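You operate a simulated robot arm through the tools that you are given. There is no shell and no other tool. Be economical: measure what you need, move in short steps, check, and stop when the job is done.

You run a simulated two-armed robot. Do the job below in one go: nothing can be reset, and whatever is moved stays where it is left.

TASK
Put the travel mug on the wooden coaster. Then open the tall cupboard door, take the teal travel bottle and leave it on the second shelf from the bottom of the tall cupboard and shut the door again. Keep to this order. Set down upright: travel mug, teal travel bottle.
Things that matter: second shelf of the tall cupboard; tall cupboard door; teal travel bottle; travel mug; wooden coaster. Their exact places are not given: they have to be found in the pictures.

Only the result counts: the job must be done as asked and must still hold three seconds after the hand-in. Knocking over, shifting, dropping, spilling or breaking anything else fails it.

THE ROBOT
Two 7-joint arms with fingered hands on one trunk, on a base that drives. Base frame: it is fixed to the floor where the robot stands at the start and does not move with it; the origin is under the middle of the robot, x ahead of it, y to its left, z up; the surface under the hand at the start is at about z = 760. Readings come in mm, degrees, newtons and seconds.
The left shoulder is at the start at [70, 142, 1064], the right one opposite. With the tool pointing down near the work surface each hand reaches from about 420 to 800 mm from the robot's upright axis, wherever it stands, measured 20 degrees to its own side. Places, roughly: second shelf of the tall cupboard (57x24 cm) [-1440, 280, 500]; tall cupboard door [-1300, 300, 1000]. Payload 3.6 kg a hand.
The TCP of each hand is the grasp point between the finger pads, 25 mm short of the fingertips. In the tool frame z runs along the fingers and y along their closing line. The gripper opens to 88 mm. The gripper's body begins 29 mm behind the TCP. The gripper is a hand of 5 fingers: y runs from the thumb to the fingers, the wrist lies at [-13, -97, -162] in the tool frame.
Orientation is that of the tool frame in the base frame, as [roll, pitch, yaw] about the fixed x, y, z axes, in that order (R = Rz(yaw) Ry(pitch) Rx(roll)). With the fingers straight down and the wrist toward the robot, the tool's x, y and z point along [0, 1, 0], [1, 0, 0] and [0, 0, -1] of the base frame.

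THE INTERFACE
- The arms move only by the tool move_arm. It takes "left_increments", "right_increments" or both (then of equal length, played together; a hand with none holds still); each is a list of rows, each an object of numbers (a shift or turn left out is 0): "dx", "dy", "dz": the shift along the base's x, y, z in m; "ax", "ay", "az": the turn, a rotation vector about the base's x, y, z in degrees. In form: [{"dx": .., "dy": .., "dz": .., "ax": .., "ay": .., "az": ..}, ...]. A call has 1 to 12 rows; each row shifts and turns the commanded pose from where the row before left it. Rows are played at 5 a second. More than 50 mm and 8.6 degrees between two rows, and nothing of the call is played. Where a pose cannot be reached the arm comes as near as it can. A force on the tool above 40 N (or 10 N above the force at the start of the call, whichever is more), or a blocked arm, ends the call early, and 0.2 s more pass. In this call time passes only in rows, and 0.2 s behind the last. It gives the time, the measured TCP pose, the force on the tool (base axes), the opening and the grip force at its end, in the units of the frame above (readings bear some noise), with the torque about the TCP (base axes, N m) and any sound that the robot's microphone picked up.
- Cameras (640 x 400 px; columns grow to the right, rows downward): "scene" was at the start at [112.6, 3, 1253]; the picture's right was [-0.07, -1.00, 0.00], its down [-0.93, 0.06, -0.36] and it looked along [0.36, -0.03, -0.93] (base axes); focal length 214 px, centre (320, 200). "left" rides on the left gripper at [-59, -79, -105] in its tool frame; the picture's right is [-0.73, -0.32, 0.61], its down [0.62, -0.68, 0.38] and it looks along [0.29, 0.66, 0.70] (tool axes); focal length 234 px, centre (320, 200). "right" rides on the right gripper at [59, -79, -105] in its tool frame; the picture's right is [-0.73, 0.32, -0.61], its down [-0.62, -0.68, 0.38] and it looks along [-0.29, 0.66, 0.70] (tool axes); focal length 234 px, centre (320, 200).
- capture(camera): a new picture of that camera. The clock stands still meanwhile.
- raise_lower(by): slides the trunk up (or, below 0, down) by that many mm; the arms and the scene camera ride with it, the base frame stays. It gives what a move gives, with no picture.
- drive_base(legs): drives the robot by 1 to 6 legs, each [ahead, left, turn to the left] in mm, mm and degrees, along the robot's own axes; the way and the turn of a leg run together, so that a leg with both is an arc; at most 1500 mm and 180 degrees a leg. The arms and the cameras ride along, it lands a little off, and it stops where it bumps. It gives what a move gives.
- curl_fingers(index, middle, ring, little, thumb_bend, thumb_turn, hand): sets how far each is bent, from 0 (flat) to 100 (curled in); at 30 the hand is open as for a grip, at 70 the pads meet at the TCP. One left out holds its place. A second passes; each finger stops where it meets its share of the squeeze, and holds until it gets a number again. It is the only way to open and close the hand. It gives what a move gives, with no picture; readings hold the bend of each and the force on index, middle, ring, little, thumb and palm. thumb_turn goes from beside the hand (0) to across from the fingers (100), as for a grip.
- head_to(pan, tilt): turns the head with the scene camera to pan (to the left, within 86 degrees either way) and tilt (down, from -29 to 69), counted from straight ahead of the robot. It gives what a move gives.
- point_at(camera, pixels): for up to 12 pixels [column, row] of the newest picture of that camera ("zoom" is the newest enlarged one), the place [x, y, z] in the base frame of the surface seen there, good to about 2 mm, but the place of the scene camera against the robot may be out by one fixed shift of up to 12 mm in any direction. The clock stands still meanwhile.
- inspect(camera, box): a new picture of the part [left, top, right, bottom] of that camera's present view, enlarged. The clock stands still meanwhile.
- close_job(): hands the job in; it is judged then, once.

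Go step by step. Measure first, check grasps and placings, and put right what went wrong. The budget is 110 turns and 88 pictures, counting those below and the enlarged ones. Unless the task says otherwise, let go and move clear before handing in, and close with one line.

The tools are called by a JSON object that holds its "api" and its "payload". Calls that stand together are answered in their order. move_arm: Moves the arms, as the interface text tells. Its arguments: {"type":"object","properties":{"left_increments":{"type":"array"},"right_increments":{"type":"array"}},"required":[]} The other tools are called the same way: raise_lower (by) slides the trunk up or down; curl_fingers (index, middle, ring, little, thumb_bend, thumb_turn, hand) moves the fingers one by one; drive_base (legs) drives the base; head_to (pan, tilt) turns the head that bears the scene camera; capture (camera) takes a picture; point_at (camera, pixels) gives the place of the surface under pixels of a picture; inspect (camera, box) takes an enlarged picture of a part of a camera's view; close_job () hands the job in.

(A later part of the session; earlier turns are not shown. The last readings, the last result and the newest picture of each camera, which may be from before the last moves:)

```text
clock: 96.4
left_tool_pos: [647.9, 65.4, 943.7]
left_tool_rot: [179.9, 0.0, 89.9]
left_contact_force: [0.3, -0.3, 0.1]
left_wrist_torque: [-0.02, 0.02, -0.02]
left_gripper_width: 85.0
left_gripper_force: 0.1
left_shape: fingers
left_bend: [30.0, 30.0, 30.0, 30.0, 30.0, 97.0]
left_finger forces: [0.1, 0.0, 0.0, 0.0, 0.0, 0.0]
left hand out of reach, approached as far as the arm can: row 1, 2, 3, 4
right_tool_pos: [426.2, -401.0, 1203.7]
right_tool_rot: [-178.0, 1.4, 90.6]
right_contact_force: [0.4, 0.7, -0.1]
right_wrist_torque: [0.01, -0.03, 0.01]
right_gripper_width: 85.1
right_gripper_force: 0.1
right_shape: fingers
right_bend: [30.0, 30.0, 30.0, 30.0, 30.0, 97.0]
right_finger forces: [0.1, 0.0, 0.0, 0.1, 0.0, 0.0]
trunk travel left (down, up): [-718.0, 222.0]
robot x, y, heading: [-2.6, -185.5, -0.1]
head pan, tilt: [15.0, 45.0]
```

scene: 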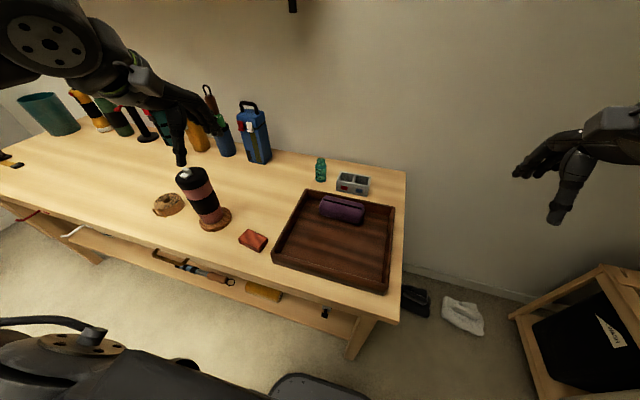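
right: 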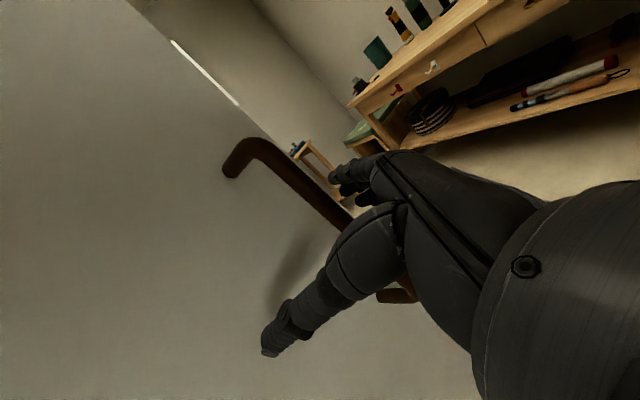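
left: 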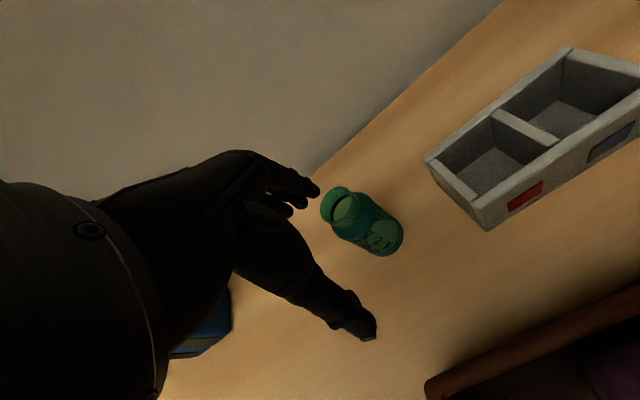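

The arm is simply distance-limited, so the base must get closer. I'll raise the hand clear and look down to see the clearance to the table edge.

{"api": "move_arm", "payload": {"left_increments": [{"dz": 0.03}, {"dx": -0.02, "dz": 0.02}]}}

{"api": "head_to", "payload": {"pan": 0, "tilt": 69}}

{"api": "capture", "payload": {"camera": "scene"}}

```text
clock: 97.0
left_tool_pos: [625.4, 65.9, 996.1]
left_tool_rot: [179.8, 0.0, 89.8]
left_contact_force: [0.0, 0.0, 0.9]
left_wrist_torque: [0.01, -0.01, 0.02]
left_gripper_width: 85.1
left_gripper_force: 0.0
left_shape: fingers
left_bend: [30.0, 30.0, 30.0, 30.0, 30.0, 97.0]
left_finger forces: [0.0, 0.1, 0.0, 0.0, 0.0, 0.0]
right_tool_pos: [424.5, -402.2, 1204.6]
right_tool_rot: [-178.1, 1.4, 90.6]
right_contact_force: [0.3, 0.3, 0.0]
right_wrist_torque: [0.01, -0.07, 0.0]
right_gripper_width: 85.1
right_gripper_force: 0.0
right_shape: fingers
right_bend: [30.0, 30.0, 30.0, 30.0, 30.0, 97.0]
right_finger forces: [0.1, 0.0, 0.0, 0.1, 0.1, 0.0]
trunk travel left (down, up): [-718.0, 222.0]
robot x, y, heading: [3.2, -185.2, 0.0]
head pan, tilt: [15.0, 45.0]
```

```text
clock: 97.9
left_tool_pos: [627.8, 66.6, 995.4]
left_tool_rot: [180.0, 0.1, 89.9]
left_contact_force: [-0.7, -0.2, 0.5]
left_wrist_torque: [-0.02, -0.01, -0.01]
left_gripper_width: 85.2
left_gripper_force: 0.1
left_shape: fingers
left_bend: [30.0, 30.0, 30.0, 30.0, 30.0, 97.0]
left_finger forces: [0.1, 0.1, 0.1, 0.0, 0.0, 0.0]
right_tool_pos: [425.5, -402.8, 1203.2]
right_tool_rot: [-177.9, 1.3, 90.5]
right_contact_force: [-0.1, 0.0, -0.8]
right_wrist_torque: [0.01, 0.01, 0.02]
right_gripper_width: 85.2
right_gripper_force: 0.1
right_shape: fingers
right_bend: [30.0, 30.0, 30.0, 30.0, 30.0, 97.0]
right_finger forces: [0.1, 0.0, 0.1, 0.0, 0.1, 0.1]
trunk travel left (down, up): [-718.0, 222.0]
robot x, y, heading: [-1.8, -183.7, 0.0]
head pan, tilt: [0.0, 68.8]
```

```text
40 pictures are left
```

scene: 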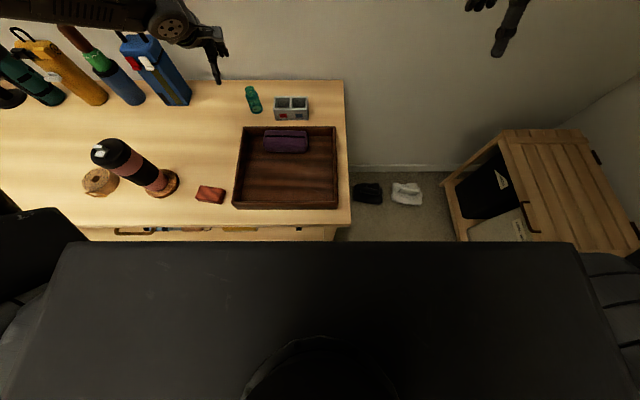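

{"api": "point_at", "payload": {"camera": "scene", "pixels": [[300, 250], [150, 248], [500, 248], [250, 222], [200, 224], [330, 220], [300, 232], [390, 235], [20, 230]]}}

```text
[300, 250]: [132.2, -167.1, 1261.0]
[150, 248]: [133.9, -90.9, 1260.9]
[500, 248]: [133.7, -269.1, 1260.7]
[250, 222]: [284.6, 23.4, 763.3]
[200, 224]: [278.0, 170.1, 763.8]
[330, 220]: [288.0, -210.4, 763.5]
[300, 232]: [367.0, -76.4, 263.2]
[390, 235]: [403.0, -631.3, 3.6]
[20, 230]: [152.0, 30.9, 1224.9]
```

The torso has ~150 mm to the table edge. Turning the robot right by 25° brings the left shoulder forward; I'll do that with a small sidestep, and lower the trunk partly.

{"api": "drive_base", "payload": {"legs": [[0, 0, -25], [-23, 84, 0]]}}

{"api": "raise_lower", "payload": {"by": -70}}

{"api": "move_arm", "payload": {"left_increments": [{"dy": 0.035, "dx": -0.01, "dz": 0.02, "az": 8.4}, {"dy": 0.035, "dx": -0.01, "dz": 0.02, "az": 8.4}, {"dy": 0.035, "dx": -0.01, "dz": 0.02, "az": 8.2}, {"dy": 0.035, "dz": 0.01}, {"dy": 0.03, "dz": 0.01}]}}

```text
clock: 100.2
left_tool_pos: [688.1, -131.4, 994.7]
left_tool_rot: [179.9, 0.0, 65.3]
left_contact_force: [-0.3, 0.3, -0.6]
left_wrist_torque: [-0.02, 0.01, -0.04]
left_gripper_width: 85.1
left_gripper_force: 0.0
left_shape: fingers
left_bend: [30.0, 30.0, 30.0, 30.0, 30.0, 97.0]
left_finger forces: [0.0, 0.0, 0.0, 0.1, 0.0, 0.0]
right_tool_pos: [311.0, -472.5, 1203.7]
right_tool_rot: [-178.1, 1.5, 66.0]
right_contact_force: [0.5, -0.3, 0.1]
right_wrist_torque: [0.01, 0.02, 0.01]
right_gripper_width: 85.1
right_gripper_force: 0.1
right_shape: fingers
right_bend: [30.0, 30.0, 30.0, 30.0, 30.0, 97.0]
right_finger forces: [0.1, 0.0, 0.0, 0.1, 0.0, 0.0]
trunk travel left (down, up): [-718.0, 222.0]
robot x, y, heading: [16.4, -97.9, -24.7]
head pan, tilt: [0.0, 68.8]
```

```text
clock: 101.3
left_tool_pos: [688.5, -129.8, 925.4]
left_tool_rot: [179.9, 0.0, 65.1]
left_contact_force: [-0.4, 0.4, 0.4]
left_wrist_torque: [0.01, 0.01, 0.0]
left_gripper_width: 85.2
left_gripper_force: 0.0
left_shape: fingers
left_bend: [30.0, 30.0, 30.0, 30.0, 30.0, 97.0]
left_finger forces: [0.1, 0.0, 0.0, 0.0, 0.1, 0.1]
right_tool_pos: [311.5, -471.8, 1134.9]
right_tool_rot: [-177.9, 1.4, 66.0]
right_contact_force: [-0.4, 0.0, 0.2]
right_wrist_torque: [0.02, 0.0, -0.01]
right_gripper_width: 85.3
right_gripper_force: 0.1
right_shape: fingers
right_bend: [30.0, 30.0, 30.0, 30.0, 30.0, 97.0]
right_finger forces: [0.0, 0.0, 0.0, 0.1, 0.0, 0.1]
trunk travel left (down, up): [-648.0, 292.0]
robot x, y, heading: [16.1, -98.6, -24.8]
head pan, tilt: [0.0, 68.8]
```

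```text
clock: 102.5
left_tool_pos: [658.5, 42.2, 1002.0]
left_tool_rot: [179.9, 0.2, 90.2]
left_contact_force: [0.3, 0.5, 0.0]
left_wrist_torque: [-0.01, 0.04, -0.03]
left_gripper_width: 85.2
left_gripper_force: 0.0
left_shape: fingers
left_bend: [30.0, 30.0, 30.0, 30.0, 30.0, 97.0]
left_finger forces: [0.0, 0.0, 0.0, 0.0, 0.1, 0.0]
right_tool_pos: [309.8, -470.6, 1133.6]
right_tool_rot: [-178.0, 1.4, 65.9]
right_contact_force: [0.6, 0.5, -0.6]
right_wrist_torque: [0.0, 0.04, -0.02]
right_gripper_width: 85.3
right_gripper_force: 0.2
right_shape: fingers
right_bend: [30.0, 30.0, 30.0, 30.0, 30.0, 97.0]
right_finger forces: [0.1, 0.0, 0.0, 0.0, 0.1, 0.1]
trunk travel left (down, up): [-648.0, 292.0]
robot x, y, heading: [16.5, -100.0, -25.0]
head pan, tilt: [0.0, 68.8]
```

It's reachable now. I'll lower the trunk 110 mm and move over the bottle.

{"api": "raise_lower", "payload": {"by": -105}}

{"api": "move_arm", "payload": {"left_increments": [{"dx": 0.02}, {"dx": 0.02}, {"dz": -0.015}, {"dz": -0.01}]}}

{"api": "capture", "payload": {"camera": "left"}}

```text
clock: 103.9
left_tool_pos: [659.6, 40.3, 897.4]
left_tool_rot: [179.9, 0.0, 90.2]
left_contact_force: [0.4, 0.1, -0.3]
left_wrist_torque: [0.0, 0.03, -0.01]
left_gripper_width: 85.2
left_gripper_force: 0.0
left_shape: fingers
left_bend: [30.0, 30.0, 30.0, 30.0, 30.0, 97.0]
left_finger forces: [0.0, 0.1, 0.0, 0.0, 0.0, 0.0]
right_tool_pos: [311.3, -471.5, 1029.0]
right_tool_rot: [-178.0, 1.4, 66.0]
right_contact_force: [0.0, -0.8, -0.5]
right_wrist_torque: [0.0, 0.0, -0.04]
right_gripper_width: 85.2
right_gripper_force: 0.0
right_shape: fingers
right_bend: [30.0, 30.0, 30.0, 30.0, 30.0, 97.0]
right_finger forces: [0.0, 0.0, 0.0, 0.0, 0.0, 0.1]
trunk travel left (down, up): [-543.0, 397.0]
robot x, y, heading: [15.4, -98.4, -24.8]
head pan, tilt: [0.0, 68.8]
```

```text
clock: 104.9
left_tool_pos: [699.0, 40.7, 872.3]
left_tool_rot: [179.9, -0.1, 90.2]
left_contact_force: [0.2, 0.3, -0.5]
left_wrist_torque: [0.04, 0.01, 0.02]
left_gripper_width: 84.8
left_gripper_force: 0.1
left_shape: fingers
left_bend: [30.0, 30.0, 30.0, 30.0, 30.0, 97.0]
left_finger forces: [0.0, 0.0, 0.0, 0.1, 0.0, 0.0]
right_tool_pos: [311.5, -471.6, 1028.5]
right_tool_rot: [-178.1, 1.4, 65.9]
right_contact_force: [0.3, -0.1, -0.9]
right_wrist_torque: [-0.01, 0.04, -0.01]
right_gripper_width: 85.1
right_gripper_force: 0.1
right_shape: fingers
right_bend: [30.0, 30.0, 30.0, 30.0, 30.0, 97.0]
right_finger forces: [0.0, 0.0, 0.1, 0.1, 0.0, 0.0]
trunk travel left (down, up): [-543.0, 397.0]
robot x, y, heading: [18.3, -96.1, -25.1]
head pan, tilt: [0.0, 68.8]
```

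```text
39 pictures are left
```

left: 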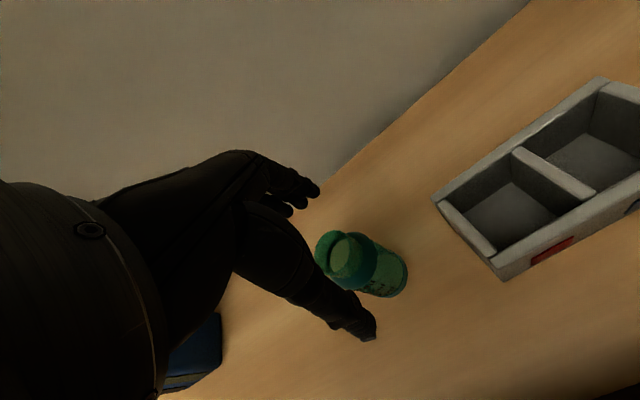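

The projected grasp line passes through the bottle's rim centre, so alignment is right. I'll lower to z≈819 and close.

{"api": "move_arm", "payload": {"left_increments": [{"dz": -0.02}, {"dz": -0.018}, {"dz": -0.013}]}}

{"api": "capture", "payload": {"camera": "left"}}

```text
clock: 105.7
left_tool_pos: [700.0, 39.6, 820.3]
left_tool_rot: [179.8, 0.0, 90.3]
left_contact_force: [-0.4, 0.4, -1.0]
left_wrist_torque: [-0.02, 0.0, 0.0]
left_gripper_width: 85.1
left_gripper_force: 0.0
left_shape: fingers
left_bend: [30.0, 30.0, 30.0, 30.0, 30.0, 97.0]
left_finger forces: [0.1, 0.1, 0.0, 0.0, 0.0, 0.1]
right_tool_pos: [312.7, -472.3, 1028.7]
right_tool_rot: [-178.0, 1.5, 65.9]
right_contact_force: [-0.1, 0.4, 0.4]
right_wrist_torque: [0.0, -0.01, -0.03]
right_gripper_width: 85.4
right_gripper_force: 0.1
right_shape: fingers
right_bend: [30.0, 30.0, 30.0, 30.0, 30.0, 97.0]
right_finger forces: [0.0, 0.0, 0.0, 0.0, 0.0, 0.1]
trunk travel left (down, up): [-543.0, 397.0]
robot x, y, heading: [17.4, -99.8, -24.7]
head pan, tilt: [0.0, 68.8]
```

```text
38 pictures are left
```

left: 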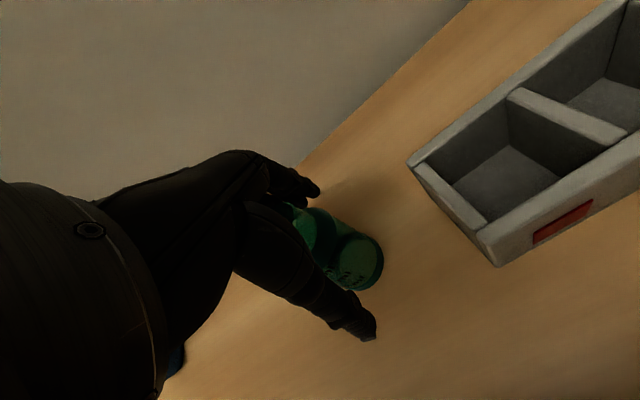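

The bottle lies between thumb and fingers. Closing the hand.

{"api": "curl_fingers", "payload": {"hand": "left", "index": 65, "middle": 65, "ring": 65, "little": 65, "thumb_bend": 62}}

{"api": "capture", "payload": {"camera": "left"}}

```text
clock: 106.7
left_tool_pos: [699.8, 40.4, 821.9]
left_tool_rot: [179.9, 0.1, 90.3]
left_contact_force: [0.2, 0.2, 0.8]
left_wrist_torque: [0.05, 0.0, 0.03]
left_gripper_width: 32.6
left_gripper_force: 9.5
left_shape: fingers
left_bend: [57.0, 58.0, 64.0, 65.0, 54.0, 96.0]
left_finger forces: [4.2, 4.9, 0.3, 0.0, 9.0, 0.1]
right_tool_pos: [312.4, -472.0, 1028.9]
right_tool_rot: [-178.0, 1.3, 65.9]
right_contact_force: [-0.3, -0.5, 0.1]
right_wrist_torque: [0.0, 0.05, 0.01]
right_gripper_width: 85.2
right_gripper_force: 0.0
right_shape: fingers
right_bend: [30.0, 30.0, 30.0, 30.0, 30.0, 97.0]
right_finger forces: [0.1, 0.0, 0.1, 0.0, 0.0, 0.0]
trunk travel left (down, up): [-543.0, 397.0]
robot x, y, heading: [15.2, -94.1, -24.7]
head pan, tilt: [0.0, 68.8]
```

```text
37 pictures are left
```

left: 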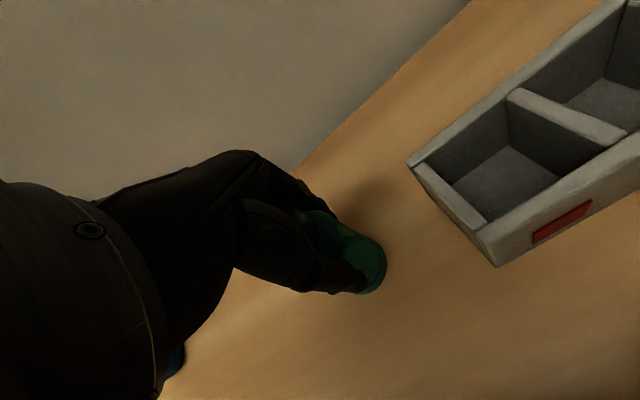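

Index, middle and thumb hold it at ~9 N. I'll squeeze a little more and lift.

{"api": "curl_fingers", "payload": {"hand": "left", "index": 72, "middle": 72, "ring": 70, "thumb_bend": 70}}

{"api": "move_arm", "payload": {"left_increments": [{"dz": 0.015}, {"dz": 0.02}, {"dz": 0.02}]}}

{"api": "capture", "payload": {"camera": "left"}}

```text
clock: 107.7
left_tool_pos: [699.1, 39.5, 820.7]
left_tool_rot: [179.9, 0.0, 90.2]
left_contact_force: [0.0, -0.6, -0.2]
left_wrist_torque: [0.01, -0.02, 0.0]
left_gripper_width: 31.8
left_gripper_force: 15.8
left_shape: fingers
left_bend: [59.0, 61.0, 68.0, 65.0, 53.0, 95.0]
left_finger forces: [6.9, 7.2, 1.2, 0.0, 14.6, 0.0]
right_tool_pos: [310.9, -471.4, 1028.3]
right_tool_rot: [-177.9, 1.4, 65.9]
right_contact_force: [0.8, -0.4, -0.9]
right_wrist_torque: [0.01, 0.0, -0.04]
right_gripper_width: 85.4
right_gripper_force: 0.1
right_shape: fingers
right_bend: [30.0, 30.0, 30.0, 30.0, 30.0, 97.0]
right_finger forces: [0.2, 0.0, 0.0, 0.0, 0.0, 0.1]
trunk travel left (down, up): [-543.0, 397.0]
robot x, y, heading: [18.2, -96.9, -24.6]
head pan, tilt: [0.0, 68.8]
```

```text
clock: 108.5
left_tool_pos: [699.6, 40.4, 877.3]
left_tool_rot: [179.9, 0.0, 90.4]
left_contact_force: [0.5, 0.8, 0.0]
left_wrist_torque: [0.0, 0.01, 0.0]
left_gripper_width: 31.6
left_gripper_force: 14.8
left_shape: fingers
left_bend: [59.0, 61.0, 68.0, 65.0, 53.0, 95.0]
left_finger forces: [6.5, 7.0, 1.3, 0.0, 14.3, 0.0]
right_tool_pos: [311.1, -471.0, 1029.4]
right_tool_rot: [-178.0, 1.4, 66.0]
right_contact_force: [-0.1, -0.1, 0.2]
right_wrist_torque: [0.01, 0.01, -0.01]
right_gripper_width: 85.2
right_gripper_force: 0.1
right_shape: fingers
right_bend: [30.0, 30.0, 30.0, 30.0, 30.0, 97.0]
right_finger forces: [0.0, 0.0, 0.0, 0.0, 0.1, 0.1]
trunk travel left (down, up): [-543.0, 397.0]
robot x, y, heading: [15.3, -97.3, -24.8]
head pan, tilt: [0.0, 68.8]
```

```text
36 pictures are left
```

left: 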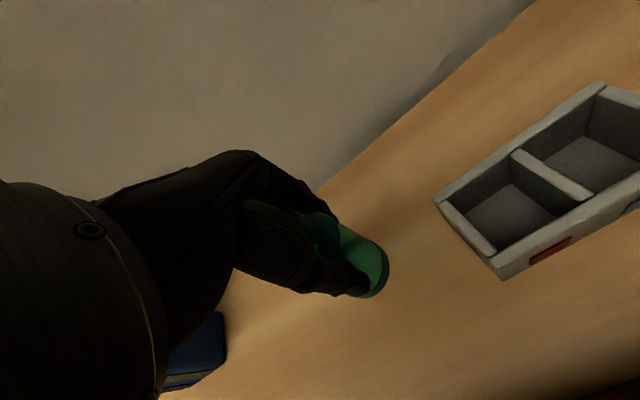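

The bottle is lifted and held. I'll raise the trunk, back away from the table, and then tuck the left arm in.

{"api": "raise_lower", "payload": {"by": 130}}

{"api": "drive_base", "payload": {"legs": [[-105, -49, 0]]}}

{"api": "move_arm", "payload": {"left_increments": [{"dx": -0.028, "dy": -0.017, "az": -6.3}, {"dx": -0.028, "dy": -0.017, "az": -6.3}, {"dx": -0.028, "dy": -0.017, "az": -6.3}, {"dx": -0.028, "dy": -0.017, "az": -6.3}, {"dx": -0.028, "dy": -0.017}, {"dx": -0.028, "dy": -0.015}]}}

```text
clock: 110.1
left_tool_pos: [699.1, 40.3, 1006.3]
left_tool_rot: [180.0, 0.0, 90.1]
left_contact_force: [0.2, -0.1, -0.3]
left_wrist_torque: [-0.01, 0.01, 0.0]
left_gripper_width: 31.5
left_gripper_force: 14.7
left_shape: fingers
left_bend: [59.0, 61.0, 68.0, 65.0, 53.0, 95.0]
left_finger forces: [6.4, 7.1, 1.4, 0.1, 14.2, 0.1]
right_tool_pos: [311.5, -471.6, 1159.1]
right_tool_rot: [-178.0, 1.4, 66.0]
right_contact_force: [0.2, 0.4, 0.3]
right_wrist_torque: [0.02, 0.0, 0.03]
right_gripper_width: 85.3
right_gripper_force: 0.0
right_shape: fingers
right_bend: [30.0, 30.0, 30.0, 30.0, 30.0, 97.0]
right_finger forces: [0.0, 0.1, 0.1, 0.0, 0.0, 0.0]
trunk travel left (down, up): [-673.0, 267.0]
robot x, y, heading: [14.8, -99.5, -24.7]
head pan, tilt: [0.0, 68.8]
```

```text
clock: 111.3
left_tool_pos: [585.7, 40.3, 1006.4]
left_tool_rot: [179.8, 0.0, 90.2]
left_contact_force: [0.5, -1.2, -0.4]
left_wrist_torque: [0.02, -0.01, -0.01]
left_gripper_width: 31.5
left_gripper_force: 14.8
left_shape: fingers
left_bend: [59.0, 61.0, 68.0, 65.0, 53.0, 95.0]
left_finger forces: [6.5, 7.0, 1.3, 0.0, 14.3, 0.0]
right_tool_pos: [196.4, -472.0, 1157.8]
right_tool_rot: [-178.0, 1.5, 66.0]
right_contact_force: [-0.6, 0.5, 0.8]
right_wrist_torque: [-0.02, -0.01, 0.01]
right_gripper_width: 85.1
right_gripper_force: 0.1
right_shape: fingers
right_bend: [30.0, 30.0, 30.0, 30.0, 30.0, 97.0]
right_finger forces: [0.0, 0.1, 0.1, 0.0, 0.0, 0.0]
trunk travel left (down, up): [-673.0, 267.0]
robot x, y, heading: [-97.3, -97.0, -25.1]
head pan, tilt: [0.0, 68.8]
```

```text
clock: 112.7
left_tool_pos: [415.4, -60.9, 1008.5]
left_tool_rot: [179.8, 0.0, 65.0]
left_contact_force: [-0.5, 0.3, -0.1]
left_wrist_torque: [0.0, -0.02, 0.01]
left_gripper_width: 31.5
left_gripper_force: 14.5
left_shape: fingers
left_bend: [59.0, 61.0, 68.0, 65.0, 53.0, 95.0]
left_finger forces: [6.5, 7.1, 1.4, 0.0, 14.1, 0.0]
right_tool_pos: [196.5, -472.9, 1158.1]
right_tool_rot: [-178.0, 1.4, 66.0]
right_contact_force: [0.7, -0.5, 0.7]
right_wrist_torque: [-0.03, -0.02, -0.02]
right_gripper_width: 85.4
right_gripper_force: 0.1
right_shape: fingers
right_bend: [30.0, 30.0, 30.0, 30.0, 30.0, 97.0]
right_finger forces: [0.0, 0.0, 0.0, 0.1, 0.0, 0.1]
trunk travel left (down, up): [-673.0, 267.0]
robot x, y, heading: [-97.0, -95.9, -24.9]
head pan, tilt: [0.0, 68.8]
```

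The left arm is tucked with the bottle held. I'll drive round to face the cupboard from the far side of the open door.

{"api": "drive_base", "payload": {"legs": [[0, 0, 115], [850, 0, 0], [0, 0, 90]]}}

{"api": "head_to", "payload": {"pan": 20, "tilt": 30}}

{"api": "capture", "payload": {"camera": "scene"}}

{"api": "capture", "payload": {"camera": "left"}}

```text
clock: 125.7
left_tool_pos: [-521.8, 530.3, 1007.3]
left_tool_rot: [179.8, 0.0, -93.3]
left_contact_force: [0.0, 0.1, -0.3]
left_wrist_torque: [0.01, 0.03, -0.01]
left_gripper_width: 30.5
left_gripper_force: 14.2
left_shape: fingers
left_bend: [60.0, 61.0, 69.0, 65.0, 54.0, 95.0]
left_finger forces: [6.1, 6.8, 1.3, 0.0, 12.9, 0.0]
right_tool_pos: [-469.7, 993.7, 1158.1]
right_tool_rot: [-177.9, 1.3, -92.5]
right_contact_force: [0.3, -0.4, 0.0]
right_wrist_torque: [-0.03, 0.0, 0.05]
right_gripper_width: 85.2
right_gripper_force: 0.1
right_shape: fingers
right_bend: [30.0, 30.0, 30.0, 30.0, 30.0, 97.0]
right_finger forces: [0.0, 0.1, 0.1, 0.1, 0.0, 0.0]
trunk travel left (down, up): [-673.0, 267.0]
robot x, y, heading: [-57.8, 755.5, 176.8]
head pan, tilt: [0.0, 68.8]
```

```text
clock: 126.7
left_tool_pos: [-522.4, 530.9, 1007.5]
left_tool_rot: [179.9, 0.0, -93.3]
left_contact_force: [1.1, 0.6, 0.3]
left_wrist_torque: [-0.03, 0.0, 0.02]
left_gripper_width: 30.5
left_gripper_force: 13.6
left_shape: fingers
left_bend: [60.0, 61.0, 69.0, 65.0, 54.0, 95.0]
left_finger forces: [6.1, 6.9, 1.3, 0.1, 12.9, 0.0]
right_tool_pos: [-469.6, 994.4, 1158.4]
right_tool_rot: [-178.0, 1.4, -92.5]
right_contact_force: [-1.1, -0.8, -0.6]
right_wrist_torque: [0.0, 0.0, -0.04]
right_gripper_width: 85.2
right_gripper_force: 0.2
right_shape: fingers
right_bend: [30.0, 30.0, 30.0, 30.0, 30.0, 97.0]
right_finger forces: [0.0, 0.0, 0.0, 0.1, 0.0, 0.0]
trunk travel left (down, up): [-673.0, 267.0]
robot x, y, heading: [-61.4, 755.2, 176.8]
head pan, tilt: [20.0, 30.0]
```

```text
35 pictures are left
```

scene: 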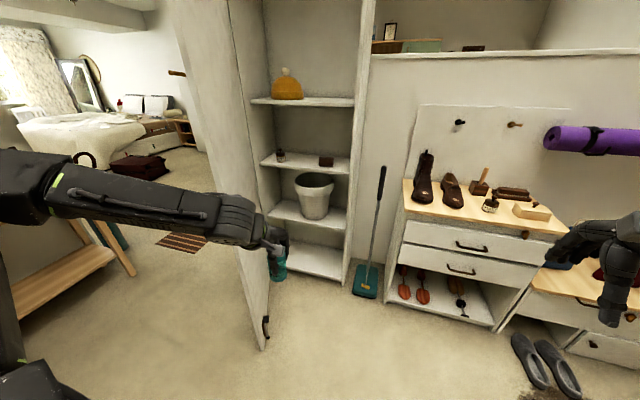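

```text
34 pictures are left
```

left: 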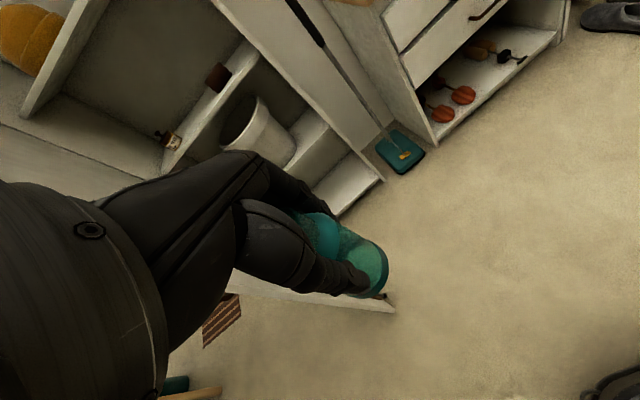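

The bottle is upright in the hand. I'll turn the robot right to about 155° (left shoulder forward, right arm away from the dresser), move to a stand-off, and lower the trunk.

{"api": "drive_base", "payload": {"legs": [[0, 0, -21.8], [307, 265, 0]]}}

{"api": "raise_lower", "payload": {"by": -345}}

{"api": "capture", "payload": {"camera": "scene"}}

```text
clock: 130.4
left_tool_pos: [-962.2, 596.7, 1008.4]
left_tool_rot: [180.0, 0.0, -114.3]
left_contact_force: [0.9, -0.7, -0.1]
left_wrist_torque: [0.0, 0.02, -0.01]
left_gripper_width: 30.3
left_gripper_force: 13.3
left_shape: fingers
left_bend: [60.0, 61.0, 69.0, 65.0, 54.0, 95.0]
left_finger forces: [6.1, 6.8, 1.4, 0.0, 13.0, 0.0]
right_tool_pos: [-746.5, 1009.5, 1158.4]
right_tool_rot: [-177.9, 1.4, -113.5]
right_contact_force: [0.9, 0.1, 0.4]
right_wrist_torque: [-0.01, -0.02, 0.01]
right_gripper_width: 85.3
right_gripper_force: 0.0
right_shape: fingers
right_bend: [30.0, 30.0, 30.0, 30.0, 30.0, 97.0]
right_finger forces: [0.0, 0.0, 0.0, 0.0, 0.0, 0.0]
trunk travel left (down, up): [-673.0, 267.0]
robot x, y, heading: [-449.5, 637.7, 155.7]
head pan, tilt: [20.0, 30.0]
```

```text
clock: 133.8
left_tool_pos: [-962.2, 596.1, 663.2]
left_tool_rot: [179.9, 0.0, -114.3]
left_contact_force: [-0.1, 0.0, -0.7]
left_wrist_torque: [0.0, -0.02, -0.04]
left_gripper_width: 30.4
left_gripper_force: 13.8
left_shape: fingers
left_bend: [60.0, 61.0, 69.0, 65.0, 54.0, 95.0]
left_finger forces: [6.2, 6.7, 1.4, 0.1, 13.0, 0.0]
right_tool_pos: [-746.7, 1009.7, 814.2]
right_tool_rot: [-178.0, 1.4, -113.4]
right_contact_force: [0.0, 0.4, 0.0]
right_wrist_torque: [0.03, 0.02, -0.02]
right_gripper_width: 85.2
right_gripper_force: 0.1
right_shape: fingers
right_bend: [30.0, 30.0, 30.0, 30.0, 30.0, 97.0]
right_finger forces: [0.0, 0.1, 0.0, 0.0, 0.0, 0.0]
trunk travel left (down, up): [-328.0, 612.0]
robot x, y, heading: [-451.3, 637.7, 155.8]
head pan, tilt: [20.0, 30.0]
```

```text
33 pictures are left
```

scene: 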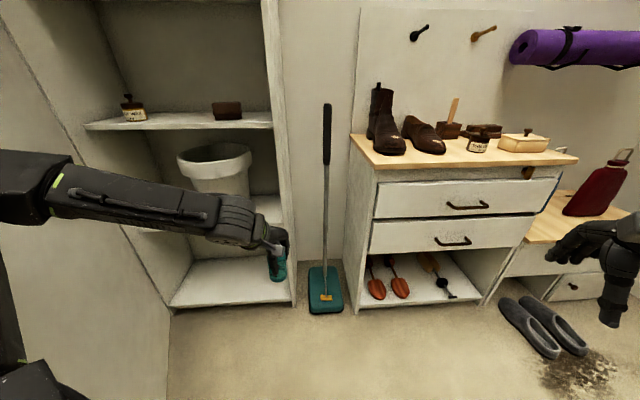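

I'll measure the free zone right of the pot, the cupboard side panel, and where my elbow is.

{"api": "point_at", "payload": {"camera": "scene", "pixels": [[268, 203], [272, 215], [262, 200], [250, 160], [246, 185], [283, 220], [278, 180], [200, 122], [20, 185], [130, 200], [262, 120], [60, 260]]}}

{"api": "inspect", "payload": {"camera": "scene", "box": [160, 130, 320, 290]}}

```text
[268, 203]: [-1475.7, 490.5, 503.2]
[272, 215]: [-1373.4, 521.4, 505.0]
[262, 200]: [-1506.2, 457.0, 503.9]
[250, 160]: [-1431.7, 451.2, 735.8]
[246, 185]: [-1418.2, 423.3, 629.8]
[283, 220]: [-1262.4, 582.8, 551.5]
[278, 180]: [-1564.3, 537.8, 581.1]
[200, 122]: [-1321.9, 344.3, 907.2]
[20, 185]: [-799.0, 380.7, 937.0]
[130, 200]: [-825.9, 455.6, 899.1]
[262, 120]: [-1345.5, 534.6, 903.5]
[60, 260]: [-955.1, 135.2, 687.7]
```

```text
2.50 times, centred on (240, 210) of scene
```

zoom: 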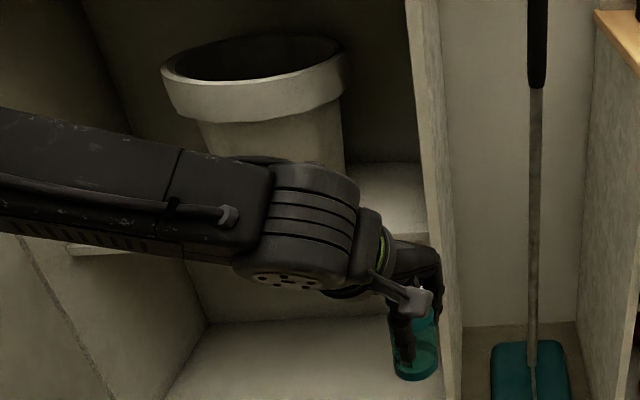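

Pot rim reaches y≈451, side panel ≈575, so the spot is about (−1360, 512). I'll extend and straighten the left hand now, still outside the cupboard.

{"api": "move_arm", "payload": {"left_increments": [{"dx": -0.029, "dy": -0.014, "az": 6.1}, {"dx": -0.029, "dy": -0.014, "az": 6.1}, {"dx": -0.029, "dy": -0.014, "az": 6.1}, {"dx": -0.029, "dy": -0.014, "az": 6.1}, {"dx": -0.029, "dy": -0.014}, {"dx": -0.028, "dy": -0.014}]}}

{"api": "capture", "payload": {"camera": "scene"}}

{"api": "capture", "payload": {"camera": "left"}}

```text
clock: 135.2
left_tool_pos: [-1136.6, 512.0, 661.7]
left_tool_rot: [179.9, 0.0, -89.8]
left_contact_force: [0.3, -0.2, -0.5]
left_wrist_torque: [0.02, 0.03, 0.01]
left_gripper_width: 30.3
left_gripper_force: 13.9
left_shape: fingers
left_bend: [60.0, 61.0, 69.0, 65.0, 54.0, 95.0]
left_finger forces: [6.1, 6.8, 1.3, 0.0, 12.9, 0.0]
right_tool_pos: [-746.5, 1009.6, 813.0]
right_tool_rot: [-178.0, 1.4, -113.4]
right_contact_force: [-0.6, -0.7, 0.1]
right_wrist_torque: [-0.01, 0.0, 0.0]
right_gripper_width: 85.5
right_gripper_force: 0.1
right_shape: fingers
right_bend: [30.0, 30.0, 30.0, 30.0, 30.0, 97.0]
right_finger forces: [0.0, 0.0, 0.0, 0.1, 0.1, 0.1]
trunk travel left (down, up): [-328.0, 612.0]
robot x, y, heading: [-448.5, 639.4, 155.9]
head pan, tilt: [20.0, 30.0]
```

```text
31 pictures are left
```

scene: 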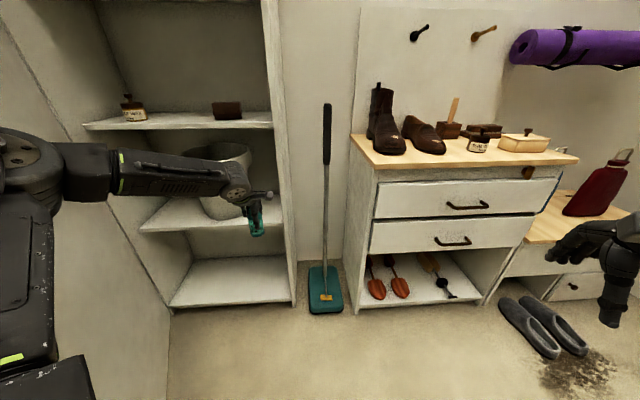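

```text
30 pictures are left
```

left: 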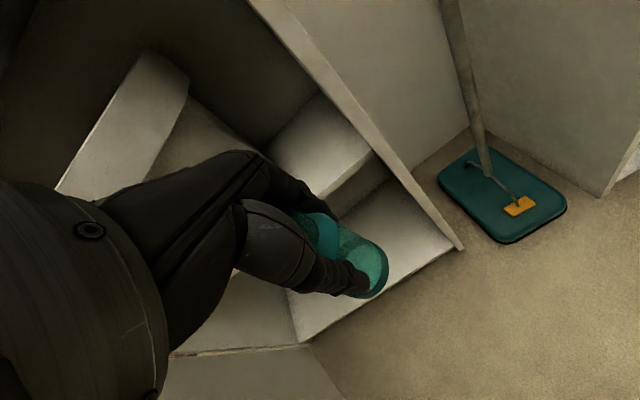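

I'll measure the shelf area with the hand camera, which isn't affected by the scene shift.

{"api": "point_at", "payload": {"camera": "left", "pixels": [[310, 150], [340, 160], [367, 155], [330, 192], [318, 100], [345, 125], [188, 85], [170, 60], [380, 165], [165, 140], [280, 150]]}}

```text
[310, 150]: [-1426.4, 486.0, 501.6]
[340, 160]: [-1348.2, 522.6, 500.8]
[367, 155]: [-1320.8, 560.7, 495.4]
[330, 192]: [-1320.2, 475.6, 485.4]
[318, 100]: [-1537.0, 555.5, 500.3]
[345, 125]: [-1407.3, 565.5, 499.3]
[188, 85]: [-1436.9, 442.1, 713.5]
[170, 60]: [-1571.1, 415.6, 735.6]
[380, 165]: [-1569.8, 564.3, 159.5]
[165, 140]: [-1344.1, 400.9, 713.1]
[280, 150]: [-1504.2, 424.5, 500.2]
```

Shelf z≈501, front edge x≈−1320, side wall y≈565, pot rim ≤442. I'll drive straight toward the cupboard by ~200 mm and check.

{"api": "drive_base", "payload": {"legs": [[181, 85, 0]]}}

{"api": "capture", "payload": {"camera": "left"}}

{"api": "capture", "payload": {"camera": "scene"}}

```text
clock: 136.8
left_tool_pos: [-1333.0, 510.7, 661.6]
left_tool_rot: [-179.9, -0.1, -90.0]
left_contact_force: [0.1, 0.0, -0.5]
left_wrist_torque: [0.0, 0.01, 0.0]
left_gripper_width: 30.3
left_gripper_force: 13.9
left_shape: fingers
left_bend: [60.0, 61.0, 69.0, 65.0, 54.0, 95.0]
left_finger forces: [6.1, 6.7, 1.3, 0.0, 12.9, 0.0]
right_tool_pos: [-942.9, 1007.7, 814.2]
right_tool_rot: [-178.0, 1.4, -113.5]
right_contact_force: [0.1, -0.4, -0.1]
right_wrist_torque: [-0.01, 0.02, -0.01]
right_gripper_width: 85.3
right_gripper_force: 0.0
right_shape: fingers
right_bend: [30.0, 30.0, 30.0, 30.0, 30.0, 97.0]
right_finger forces: [0.0, 0.0, 0.0, 0.1, 0.1, 0.0]
trunk travel left (down, up): [-328.0, 612.0]
robot x, y, heading: [-646.8, 631.9, 155.4]
head pan, tilt: [20.0, 30.0]
```

```text
29 pictures are left
```

left: 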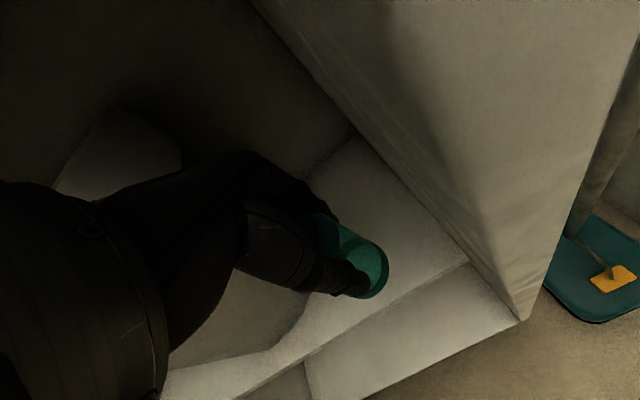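

```text
28 pictures are left
```

scene: 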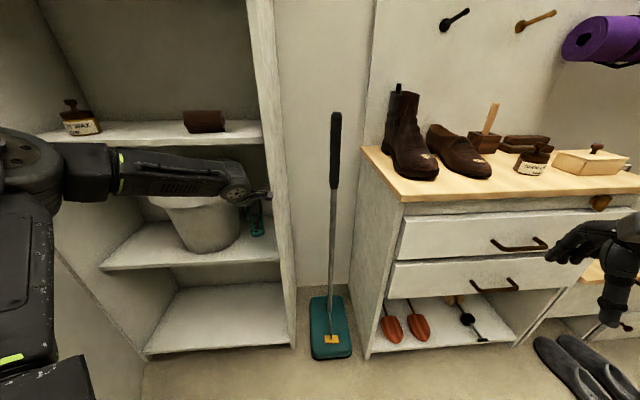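

I need the clearance between forearm/wrist and the pot rim, so I'll measure both.

{"api": "point_at", "payload": {"camera": "scene", "pixels": [[235, 185], [220, 178], [200, 175], [170, 172], [130, 165], [100, 160], [170, 197], [195, 200], [215, 205], [262, 195], [25, 160], [240, 200]]}}

{"api": "inspect", "payload": {"camera": "scene", "box": [100, 120, 300, 280]}}

```text
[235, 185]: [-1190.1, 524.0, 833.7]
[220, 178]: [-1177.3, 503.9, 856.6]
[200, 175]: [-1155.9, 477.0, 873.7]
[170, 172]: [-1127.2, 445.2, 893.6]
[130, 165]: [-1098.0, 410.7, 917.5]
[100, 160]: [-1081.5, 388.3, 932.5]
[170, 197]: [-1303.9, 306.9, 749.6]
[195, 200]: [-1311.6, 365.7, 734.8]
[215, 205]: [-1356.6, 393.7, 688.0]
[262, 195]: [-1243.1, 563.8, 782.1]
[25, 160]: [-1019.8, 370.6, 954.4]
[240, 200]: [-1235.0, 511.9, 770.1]
```

```text
2.50 times, centred on (200, 200) of scene
```

zoom: 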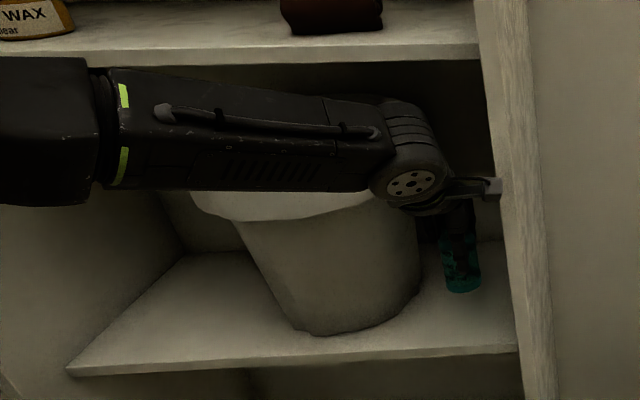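

The wrist camera at y≈570 would meet the side panel (inner face 565) if I go deeper. I'll yaw the hand −16°, shift 10 mm toward the pot side, then go 32 mm deeper.

{"api": "move_arm", "payload": {"left_increments": [{"az": -8, "dy": -0.005}, {"az": -8, "dy": -0.005}, {"dx": -0.016}, {"dx": -0.016}]}}

{"api": "capture", "payload": {"camera": "left"}}

{"api": "inspect", "payload": {"camera": "scene", "box": [100, 120, 300, 280]}}

```text
clock: 137.8
left_tool_pos: [-1365.4, 500.0, 661.7]
left_tool_rot: [179.9, 0.0, -106.0]
left_contact_force: [0.1, -0.8, -0.1]
left_wrist_torque: [-0.01, 0.01, 0.02]
left_gripper_width: 30.1
left_gripper_force: 13.4
left_shape: fingers
left_bend: [60.0, 61.0, 69.0, 65.0, 54.0, 95.0]
left_finger forces: [6.2, 6.9, 1.3, 0.0, 12.9, 0.0]
right_tool_pos: [-943.0, 1007.4, 814.2]
right_tool_rot: [-177.9, 1.4, -113.6]
right_contact_force: [0.1, 0.5, 0.0]
right_wrist_torque: [-0.01, 0.01, -0.03]
right_gripper_width: 85.2
right_gripper_force: 0.1
right_shape: fingers
right_bend: [30.0, 30.0, 30.0, 30.0, 30.0, 97.0]
right_finger forces: [0.0, 0.0, 0.1, 0.1, 0.0, 0.0]
trunk travel left (down, up): [-328.0, 612.0]
robot x, y, heading: [-648.6, 632.9, 155.5]
head pan, tilt: [20.0, 30.0]
```

```text
26 pictures are left
```

left: 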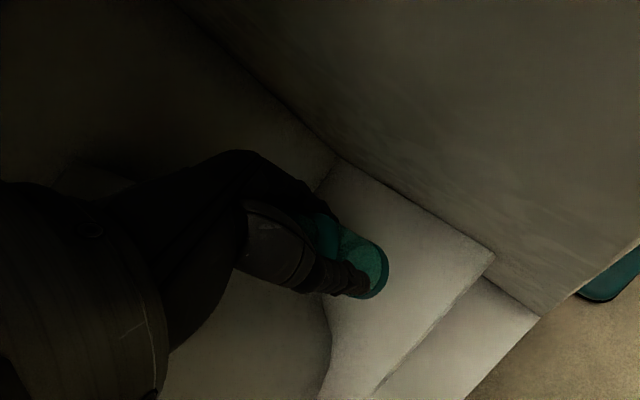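

```text
2.50 times, centred on (200, 200) of scene
```

zoom: 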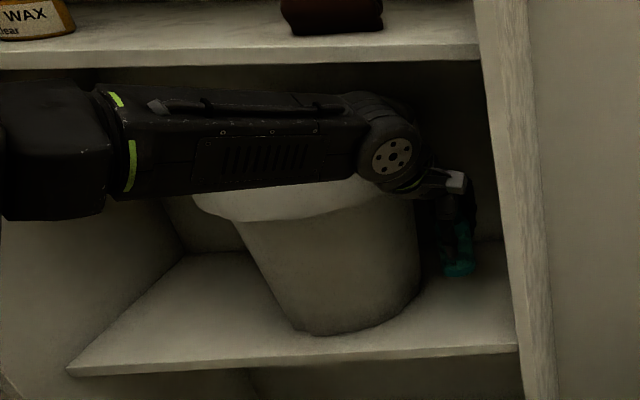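

Camera and hand are now clear of the panel and the pot. I'll lower with the trunk 88 mm, then finish by arm in small steps until contact.

{"api": "raise_lower", "payload": {"by": -88}}

{"api": "move_arm", "payload": {"left_increments": [{"dz": -0.004}, {"dz": -0.003}, {"dz": -0.002}, {"dz": -0.002}]}}

{"api": "capture", "payload": {"camera": "left"}}

```text
clock: 139.0
left_tool_pos: [-1363.6, 499.8, 574.2]
left_tool_rot: [179.9, 0.0, -106.0]
left_contact_force: [-0.2, 0.9, -0.5]
left_wrist_torque: [-0.02, -0.01, -0.02]
left_gripper_width: 30.3
left_gripper_force: 13.1
left_shape: fingers
left_bend: [60.0, 61.0, 69.0, 65.0, 54.0, 95.0]
left_finger forces: [6.1, 6.8, 1.3, 0.0, 13.0, 0.0]
right_tool_pos: [-942.8, 1007.5, 725.8]
right_tool_rot: [-178.0, 1.5, -113.5]
right_contact_force: [0.3, 0.1, 0.2]
right_wrist_torque: [-0.02, 0.01, -0.02]
right_gripper_width: 85.2
right_gripper_force: 0.1
right_shape: fingers
right_bend: [30.0, 30.0, 30.0, 30.0, 30.0, 97.0]
right_finger forces: [0.0, 0.0, 0.1, 0.0, 0.0, 0.0]
trunk travel left (down, up): [-240.0, 700.0]
robot x, y, heading: [-647.4, 633.5, 155.6]
head pan, tilt: [20.0, 30.0]
```

```text
clock: 140.0
left_tool_pos: [-1364.8, 499.4, 562.9]
left_tool_rot: [179.9, 0.1, -106.0]
left_contact_force: [-0.9, -0.3, 0.2]
left_wrist_torque: [0.01, 0.0, -0.02]
left_gripper_width: 30.5
left_gripper_force: 13.1
left_shape: fingers
left_bend: [60.0, 61.0, 69.0, 65.0, 54.0, 95.0]
left_finger forces: [6.1, 6.9, 1.3, 0.1, 12.9, 0.0]
right_tool_pos: [-941.7, 1007.2, 725.1]
right_tool_rot: [-178.0, 1.3, -113.5]
right_contact_force: [-0.3, 0.4, 1.0]
right_wrist_torque: [-0.02, 0.0, 0.01]
right_gripper_width: 85.2
right_gripper_force: 0.1
right_shape: fingers
right_bend: [30.0, 30.0, 30.0, 30.0, 30.0, 97.0]
right_finger forces: [0.0, 0.0, 0.0, 0.0, 0.0, 0.1]
trunk travel left (down, up): [-240.0, 700.0]
robot x, y, heading: [-645.3, 635.2, 155.9]
head pan, tilt: [20.0, 30.0]
```

```text
24 pictures are left
```

left: 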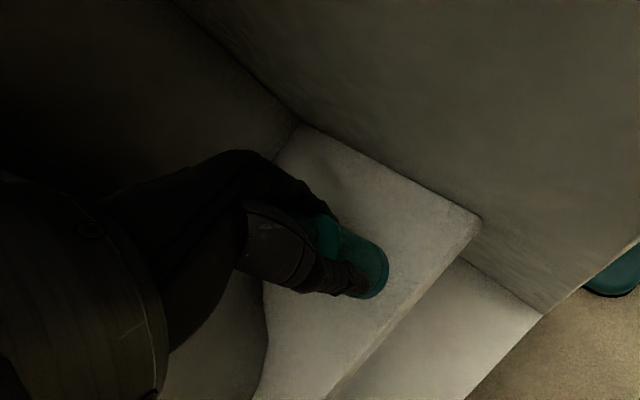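

No contact yet. I'll keep going in 1 mm steps.

{"api": "move_arm", "payload": {"left_increments": [{"dz": -0.001}, {"dz": -0.001}, {"dz": -0.001}]}}

```text
clock: 140.8
left_tool_pos: [-1364.4, 500.4, 560.9]
left_tool_rot: [179.8, 0.0, -105.9]
left_contact_force: [0.3, -0.1, 5.0]
left_wrist_torque: [0.02, 0.05, -0.02]
left_gripper_width: 30.1
left_gripper_force: 15.0
left_shape: fingers
left_bend: [60.0, 61.0, 69.0, 65.0, 54.0, 95.0]
left_finger forces: [6.3, 7.6, 1.4, 0.0, 14.5, 0.1]
right_tool_pos: [-942.2, 1006.5, 726.4]
right_tool_rot: [-177.9, 1.4, -113.6]
right_contact_force: [0.4, -0.2, 0.3]
right_wrist_torque: [0.0, 0.03, 0.0]
right_gripper_width: 85.0
right_gripper_force: 0.1
right_shape: fingers
right_bend: [30.0, 30.0, 30.0, 30.0, 30.0, 97.0]
right_finger forces: [0.0, 0.0, 0.0, 0.0, 0.1, 0.0]
trunk travel left (down, up): [-240.0, 700.0]
robot x, y, heading: [-646.2, 636.1, 156.0]
head pan, tilt: [20.0, 30.0]
```

Contact at +5 N: the bottle stands on the shelf. I'll open the hand part-way.

{"api": "curl_fingers", "payload": {"hand": "left", "index": 44, "middle": 44, "ring": 44, "little": 44, "thumb_bend": 40}}

{"api": "capture", "payload": {"camera": "left"}}

```text
clock: 141.8
left_tool_pos: [-1364.3, 500.0, 559.0]
left_tool_rot: [180.0, 0.0, -106.0]
left_contact_force: [0.3, 0.2, -0.7]
left_wrist_torque: [0.01, 0.01, 0.01]
left_gripper_width: 58.7
left_gripper_force: 0.0
left_shape: fingers
left_bend: [44.0, 44.0, 44.0, 44.0, 40.0, 97.0]
left_finger forces: [0.1, 0.0, 0.0, 0.0, 0.1, 0.0]
right_tool_pos: [-942.8, 1006.2, 725.2]
right_tool_rot: [-177.9, 1.3, -113.6]
right_contact_force: [0.0, 0.5, 0.5]
right_wrist_torque: [0.01, 0.0, 0.02]
right_gripper_width: 84.9
right_gripper_force: 0.0
right_shape: fingers
right_bend: [30.0, 30.0, 30.0, 30.0, 30.0, 97.0]
right_finger forces: [0.0, 0.1, 0.1, 0.1, 0.1, 0.1]
trunk travel left (down, up): [-240.0, 700.0]
robot x, y, heading: [-646.4, 630.6, 155.8]
head pan, tilt: [20.0, 30.0]
```

```text
23 pictures are left
```

left: 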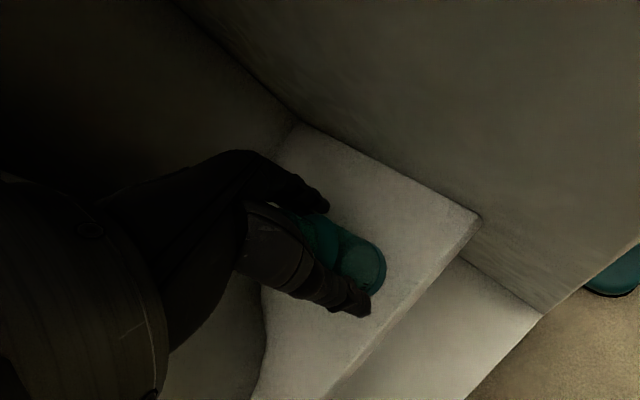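

All finger forces are zero and the bottle stands free. I'll rise straight up with the trunk.

{"api": "raise_lower", "payload": {"by": 100}}

{"api": "capture", "payload": {"camera": "left"}}

{"api": "inspect", "payload": {"camera": "scene", "box": [100, 120, 300, 280]}}

```text
clock: 143.1
left_tool_pos: [-1366.0, 500.6, 659.2]
left_tool_rot: [180.0, 0.0, -106.0]
left_contact_force: [-0.9, -0.6, -0.4]
left_wrist_torque: [-0.02, 0.0, 0.03]
left_gripper_width: 58.7
left_gripper_force: 0.1
left_shape: fingers
left_bend: [44.0, 44.0, 44.0, 44.0, 40.0, 97.0]
left_finger forces: [0.0, 0.0, 0.0, 0.1, 0.0, 0.0]
right_tool_pos: [-943.2, 1006.0, 824.9]
right_tool_rot: [-178.0, 1.4, -113.5]
right_contact_force: [1.0, -0.8, -0.1]
right_wrist_torque: [0.01, 0.01, 0.01]
right_gripper_width: 85.2
right_gripper_force: 0.0
right_shape: fingers
right_bend: [30.0, 30.0, 30.0, 30.0, 30.0, 97.0]
right_finger forces: [0.1, 0.0, 0.0, 0.1, 0.1, 0.1]
trunk travel left (down, up): [-340.0, 600.0]
robot x, y, heading: [-644.3, 636.4, 155.7]
head pan, tilt: [20.0, 30.0]
```

```text
22 pictures are left
```

left: 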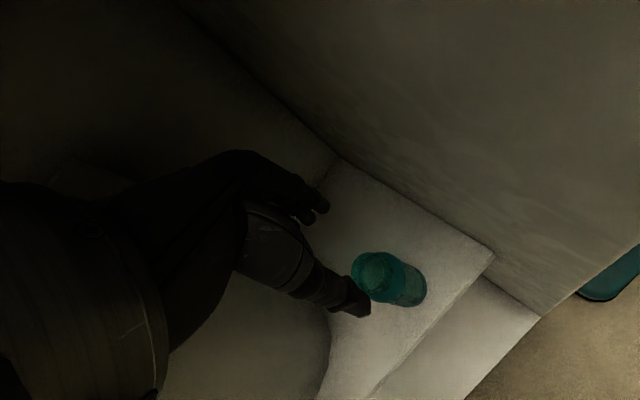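

```text
2.50 times, centred on (200, 200) of scene
```

zoom: 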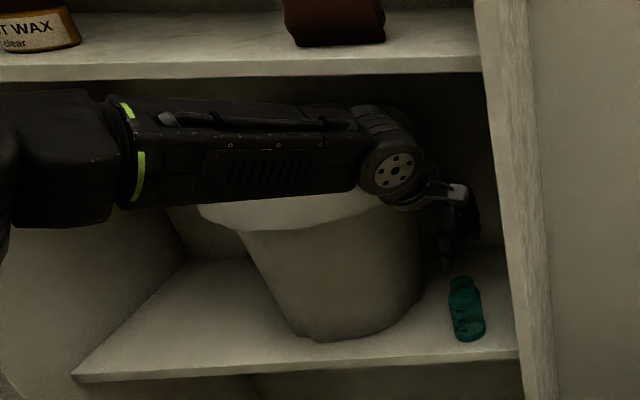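

The bottle stands upright on the second shelf, clear of the pot. I'll withdraw straight back from the cupboard.

{"api": "drive_base", "payload": {"legs": [[-273, -123, 0]]}}

{"api": "capture", "payload": {"camera": "scene"}}

```text
clock: 145.1
left_tool_pos: [-1067.1, 496.4, 660.9]
left_tool_rot: [180.0, 0.0, -105.5]
left_contact_force: [0.3, 0.1, -0.3]
left_wrist_torque: [0.0, 0.0, -0.03]
left_gripper_width: 58.7
left_gripper_force: 0.1
left_shape: fingers
left_bend: [44.0, 44.0, 44.0, 44.0, 40.0, 97.0]
left_finger forces: [0.0, 0.0, 0.0, 0.1, 0.0, 0.1]
right_tool_pos: [-648.9, 1007.9, 825.6]
right_tool_rot: [-178.0, 1.4, -113.1]
right_contact_force: [0.2, 0.3, -0.6]
right_wrist_torque: [0.03, 0.05, -0.01]
right_gripper_width: 85.2
right_gripper_force: 0.1
right_shape: fingers
right_bend: [30.0, 30.0, 30.0, 30.0, 30.0, 97.0]
right_finger forces: [0.0, 0.1, 0.0, 0.0, 0.1, 0.1]
trunk travel left (down, up): [-340.0, 600.0]
robot x, y, heading: [-344.6, 637.9, 156.0]
head pan, tilt: [20.0, 30.0]
```

```text
20 pictures are left
```

scene: 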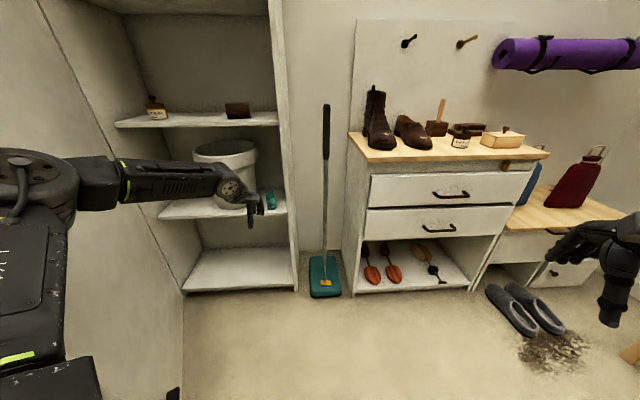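

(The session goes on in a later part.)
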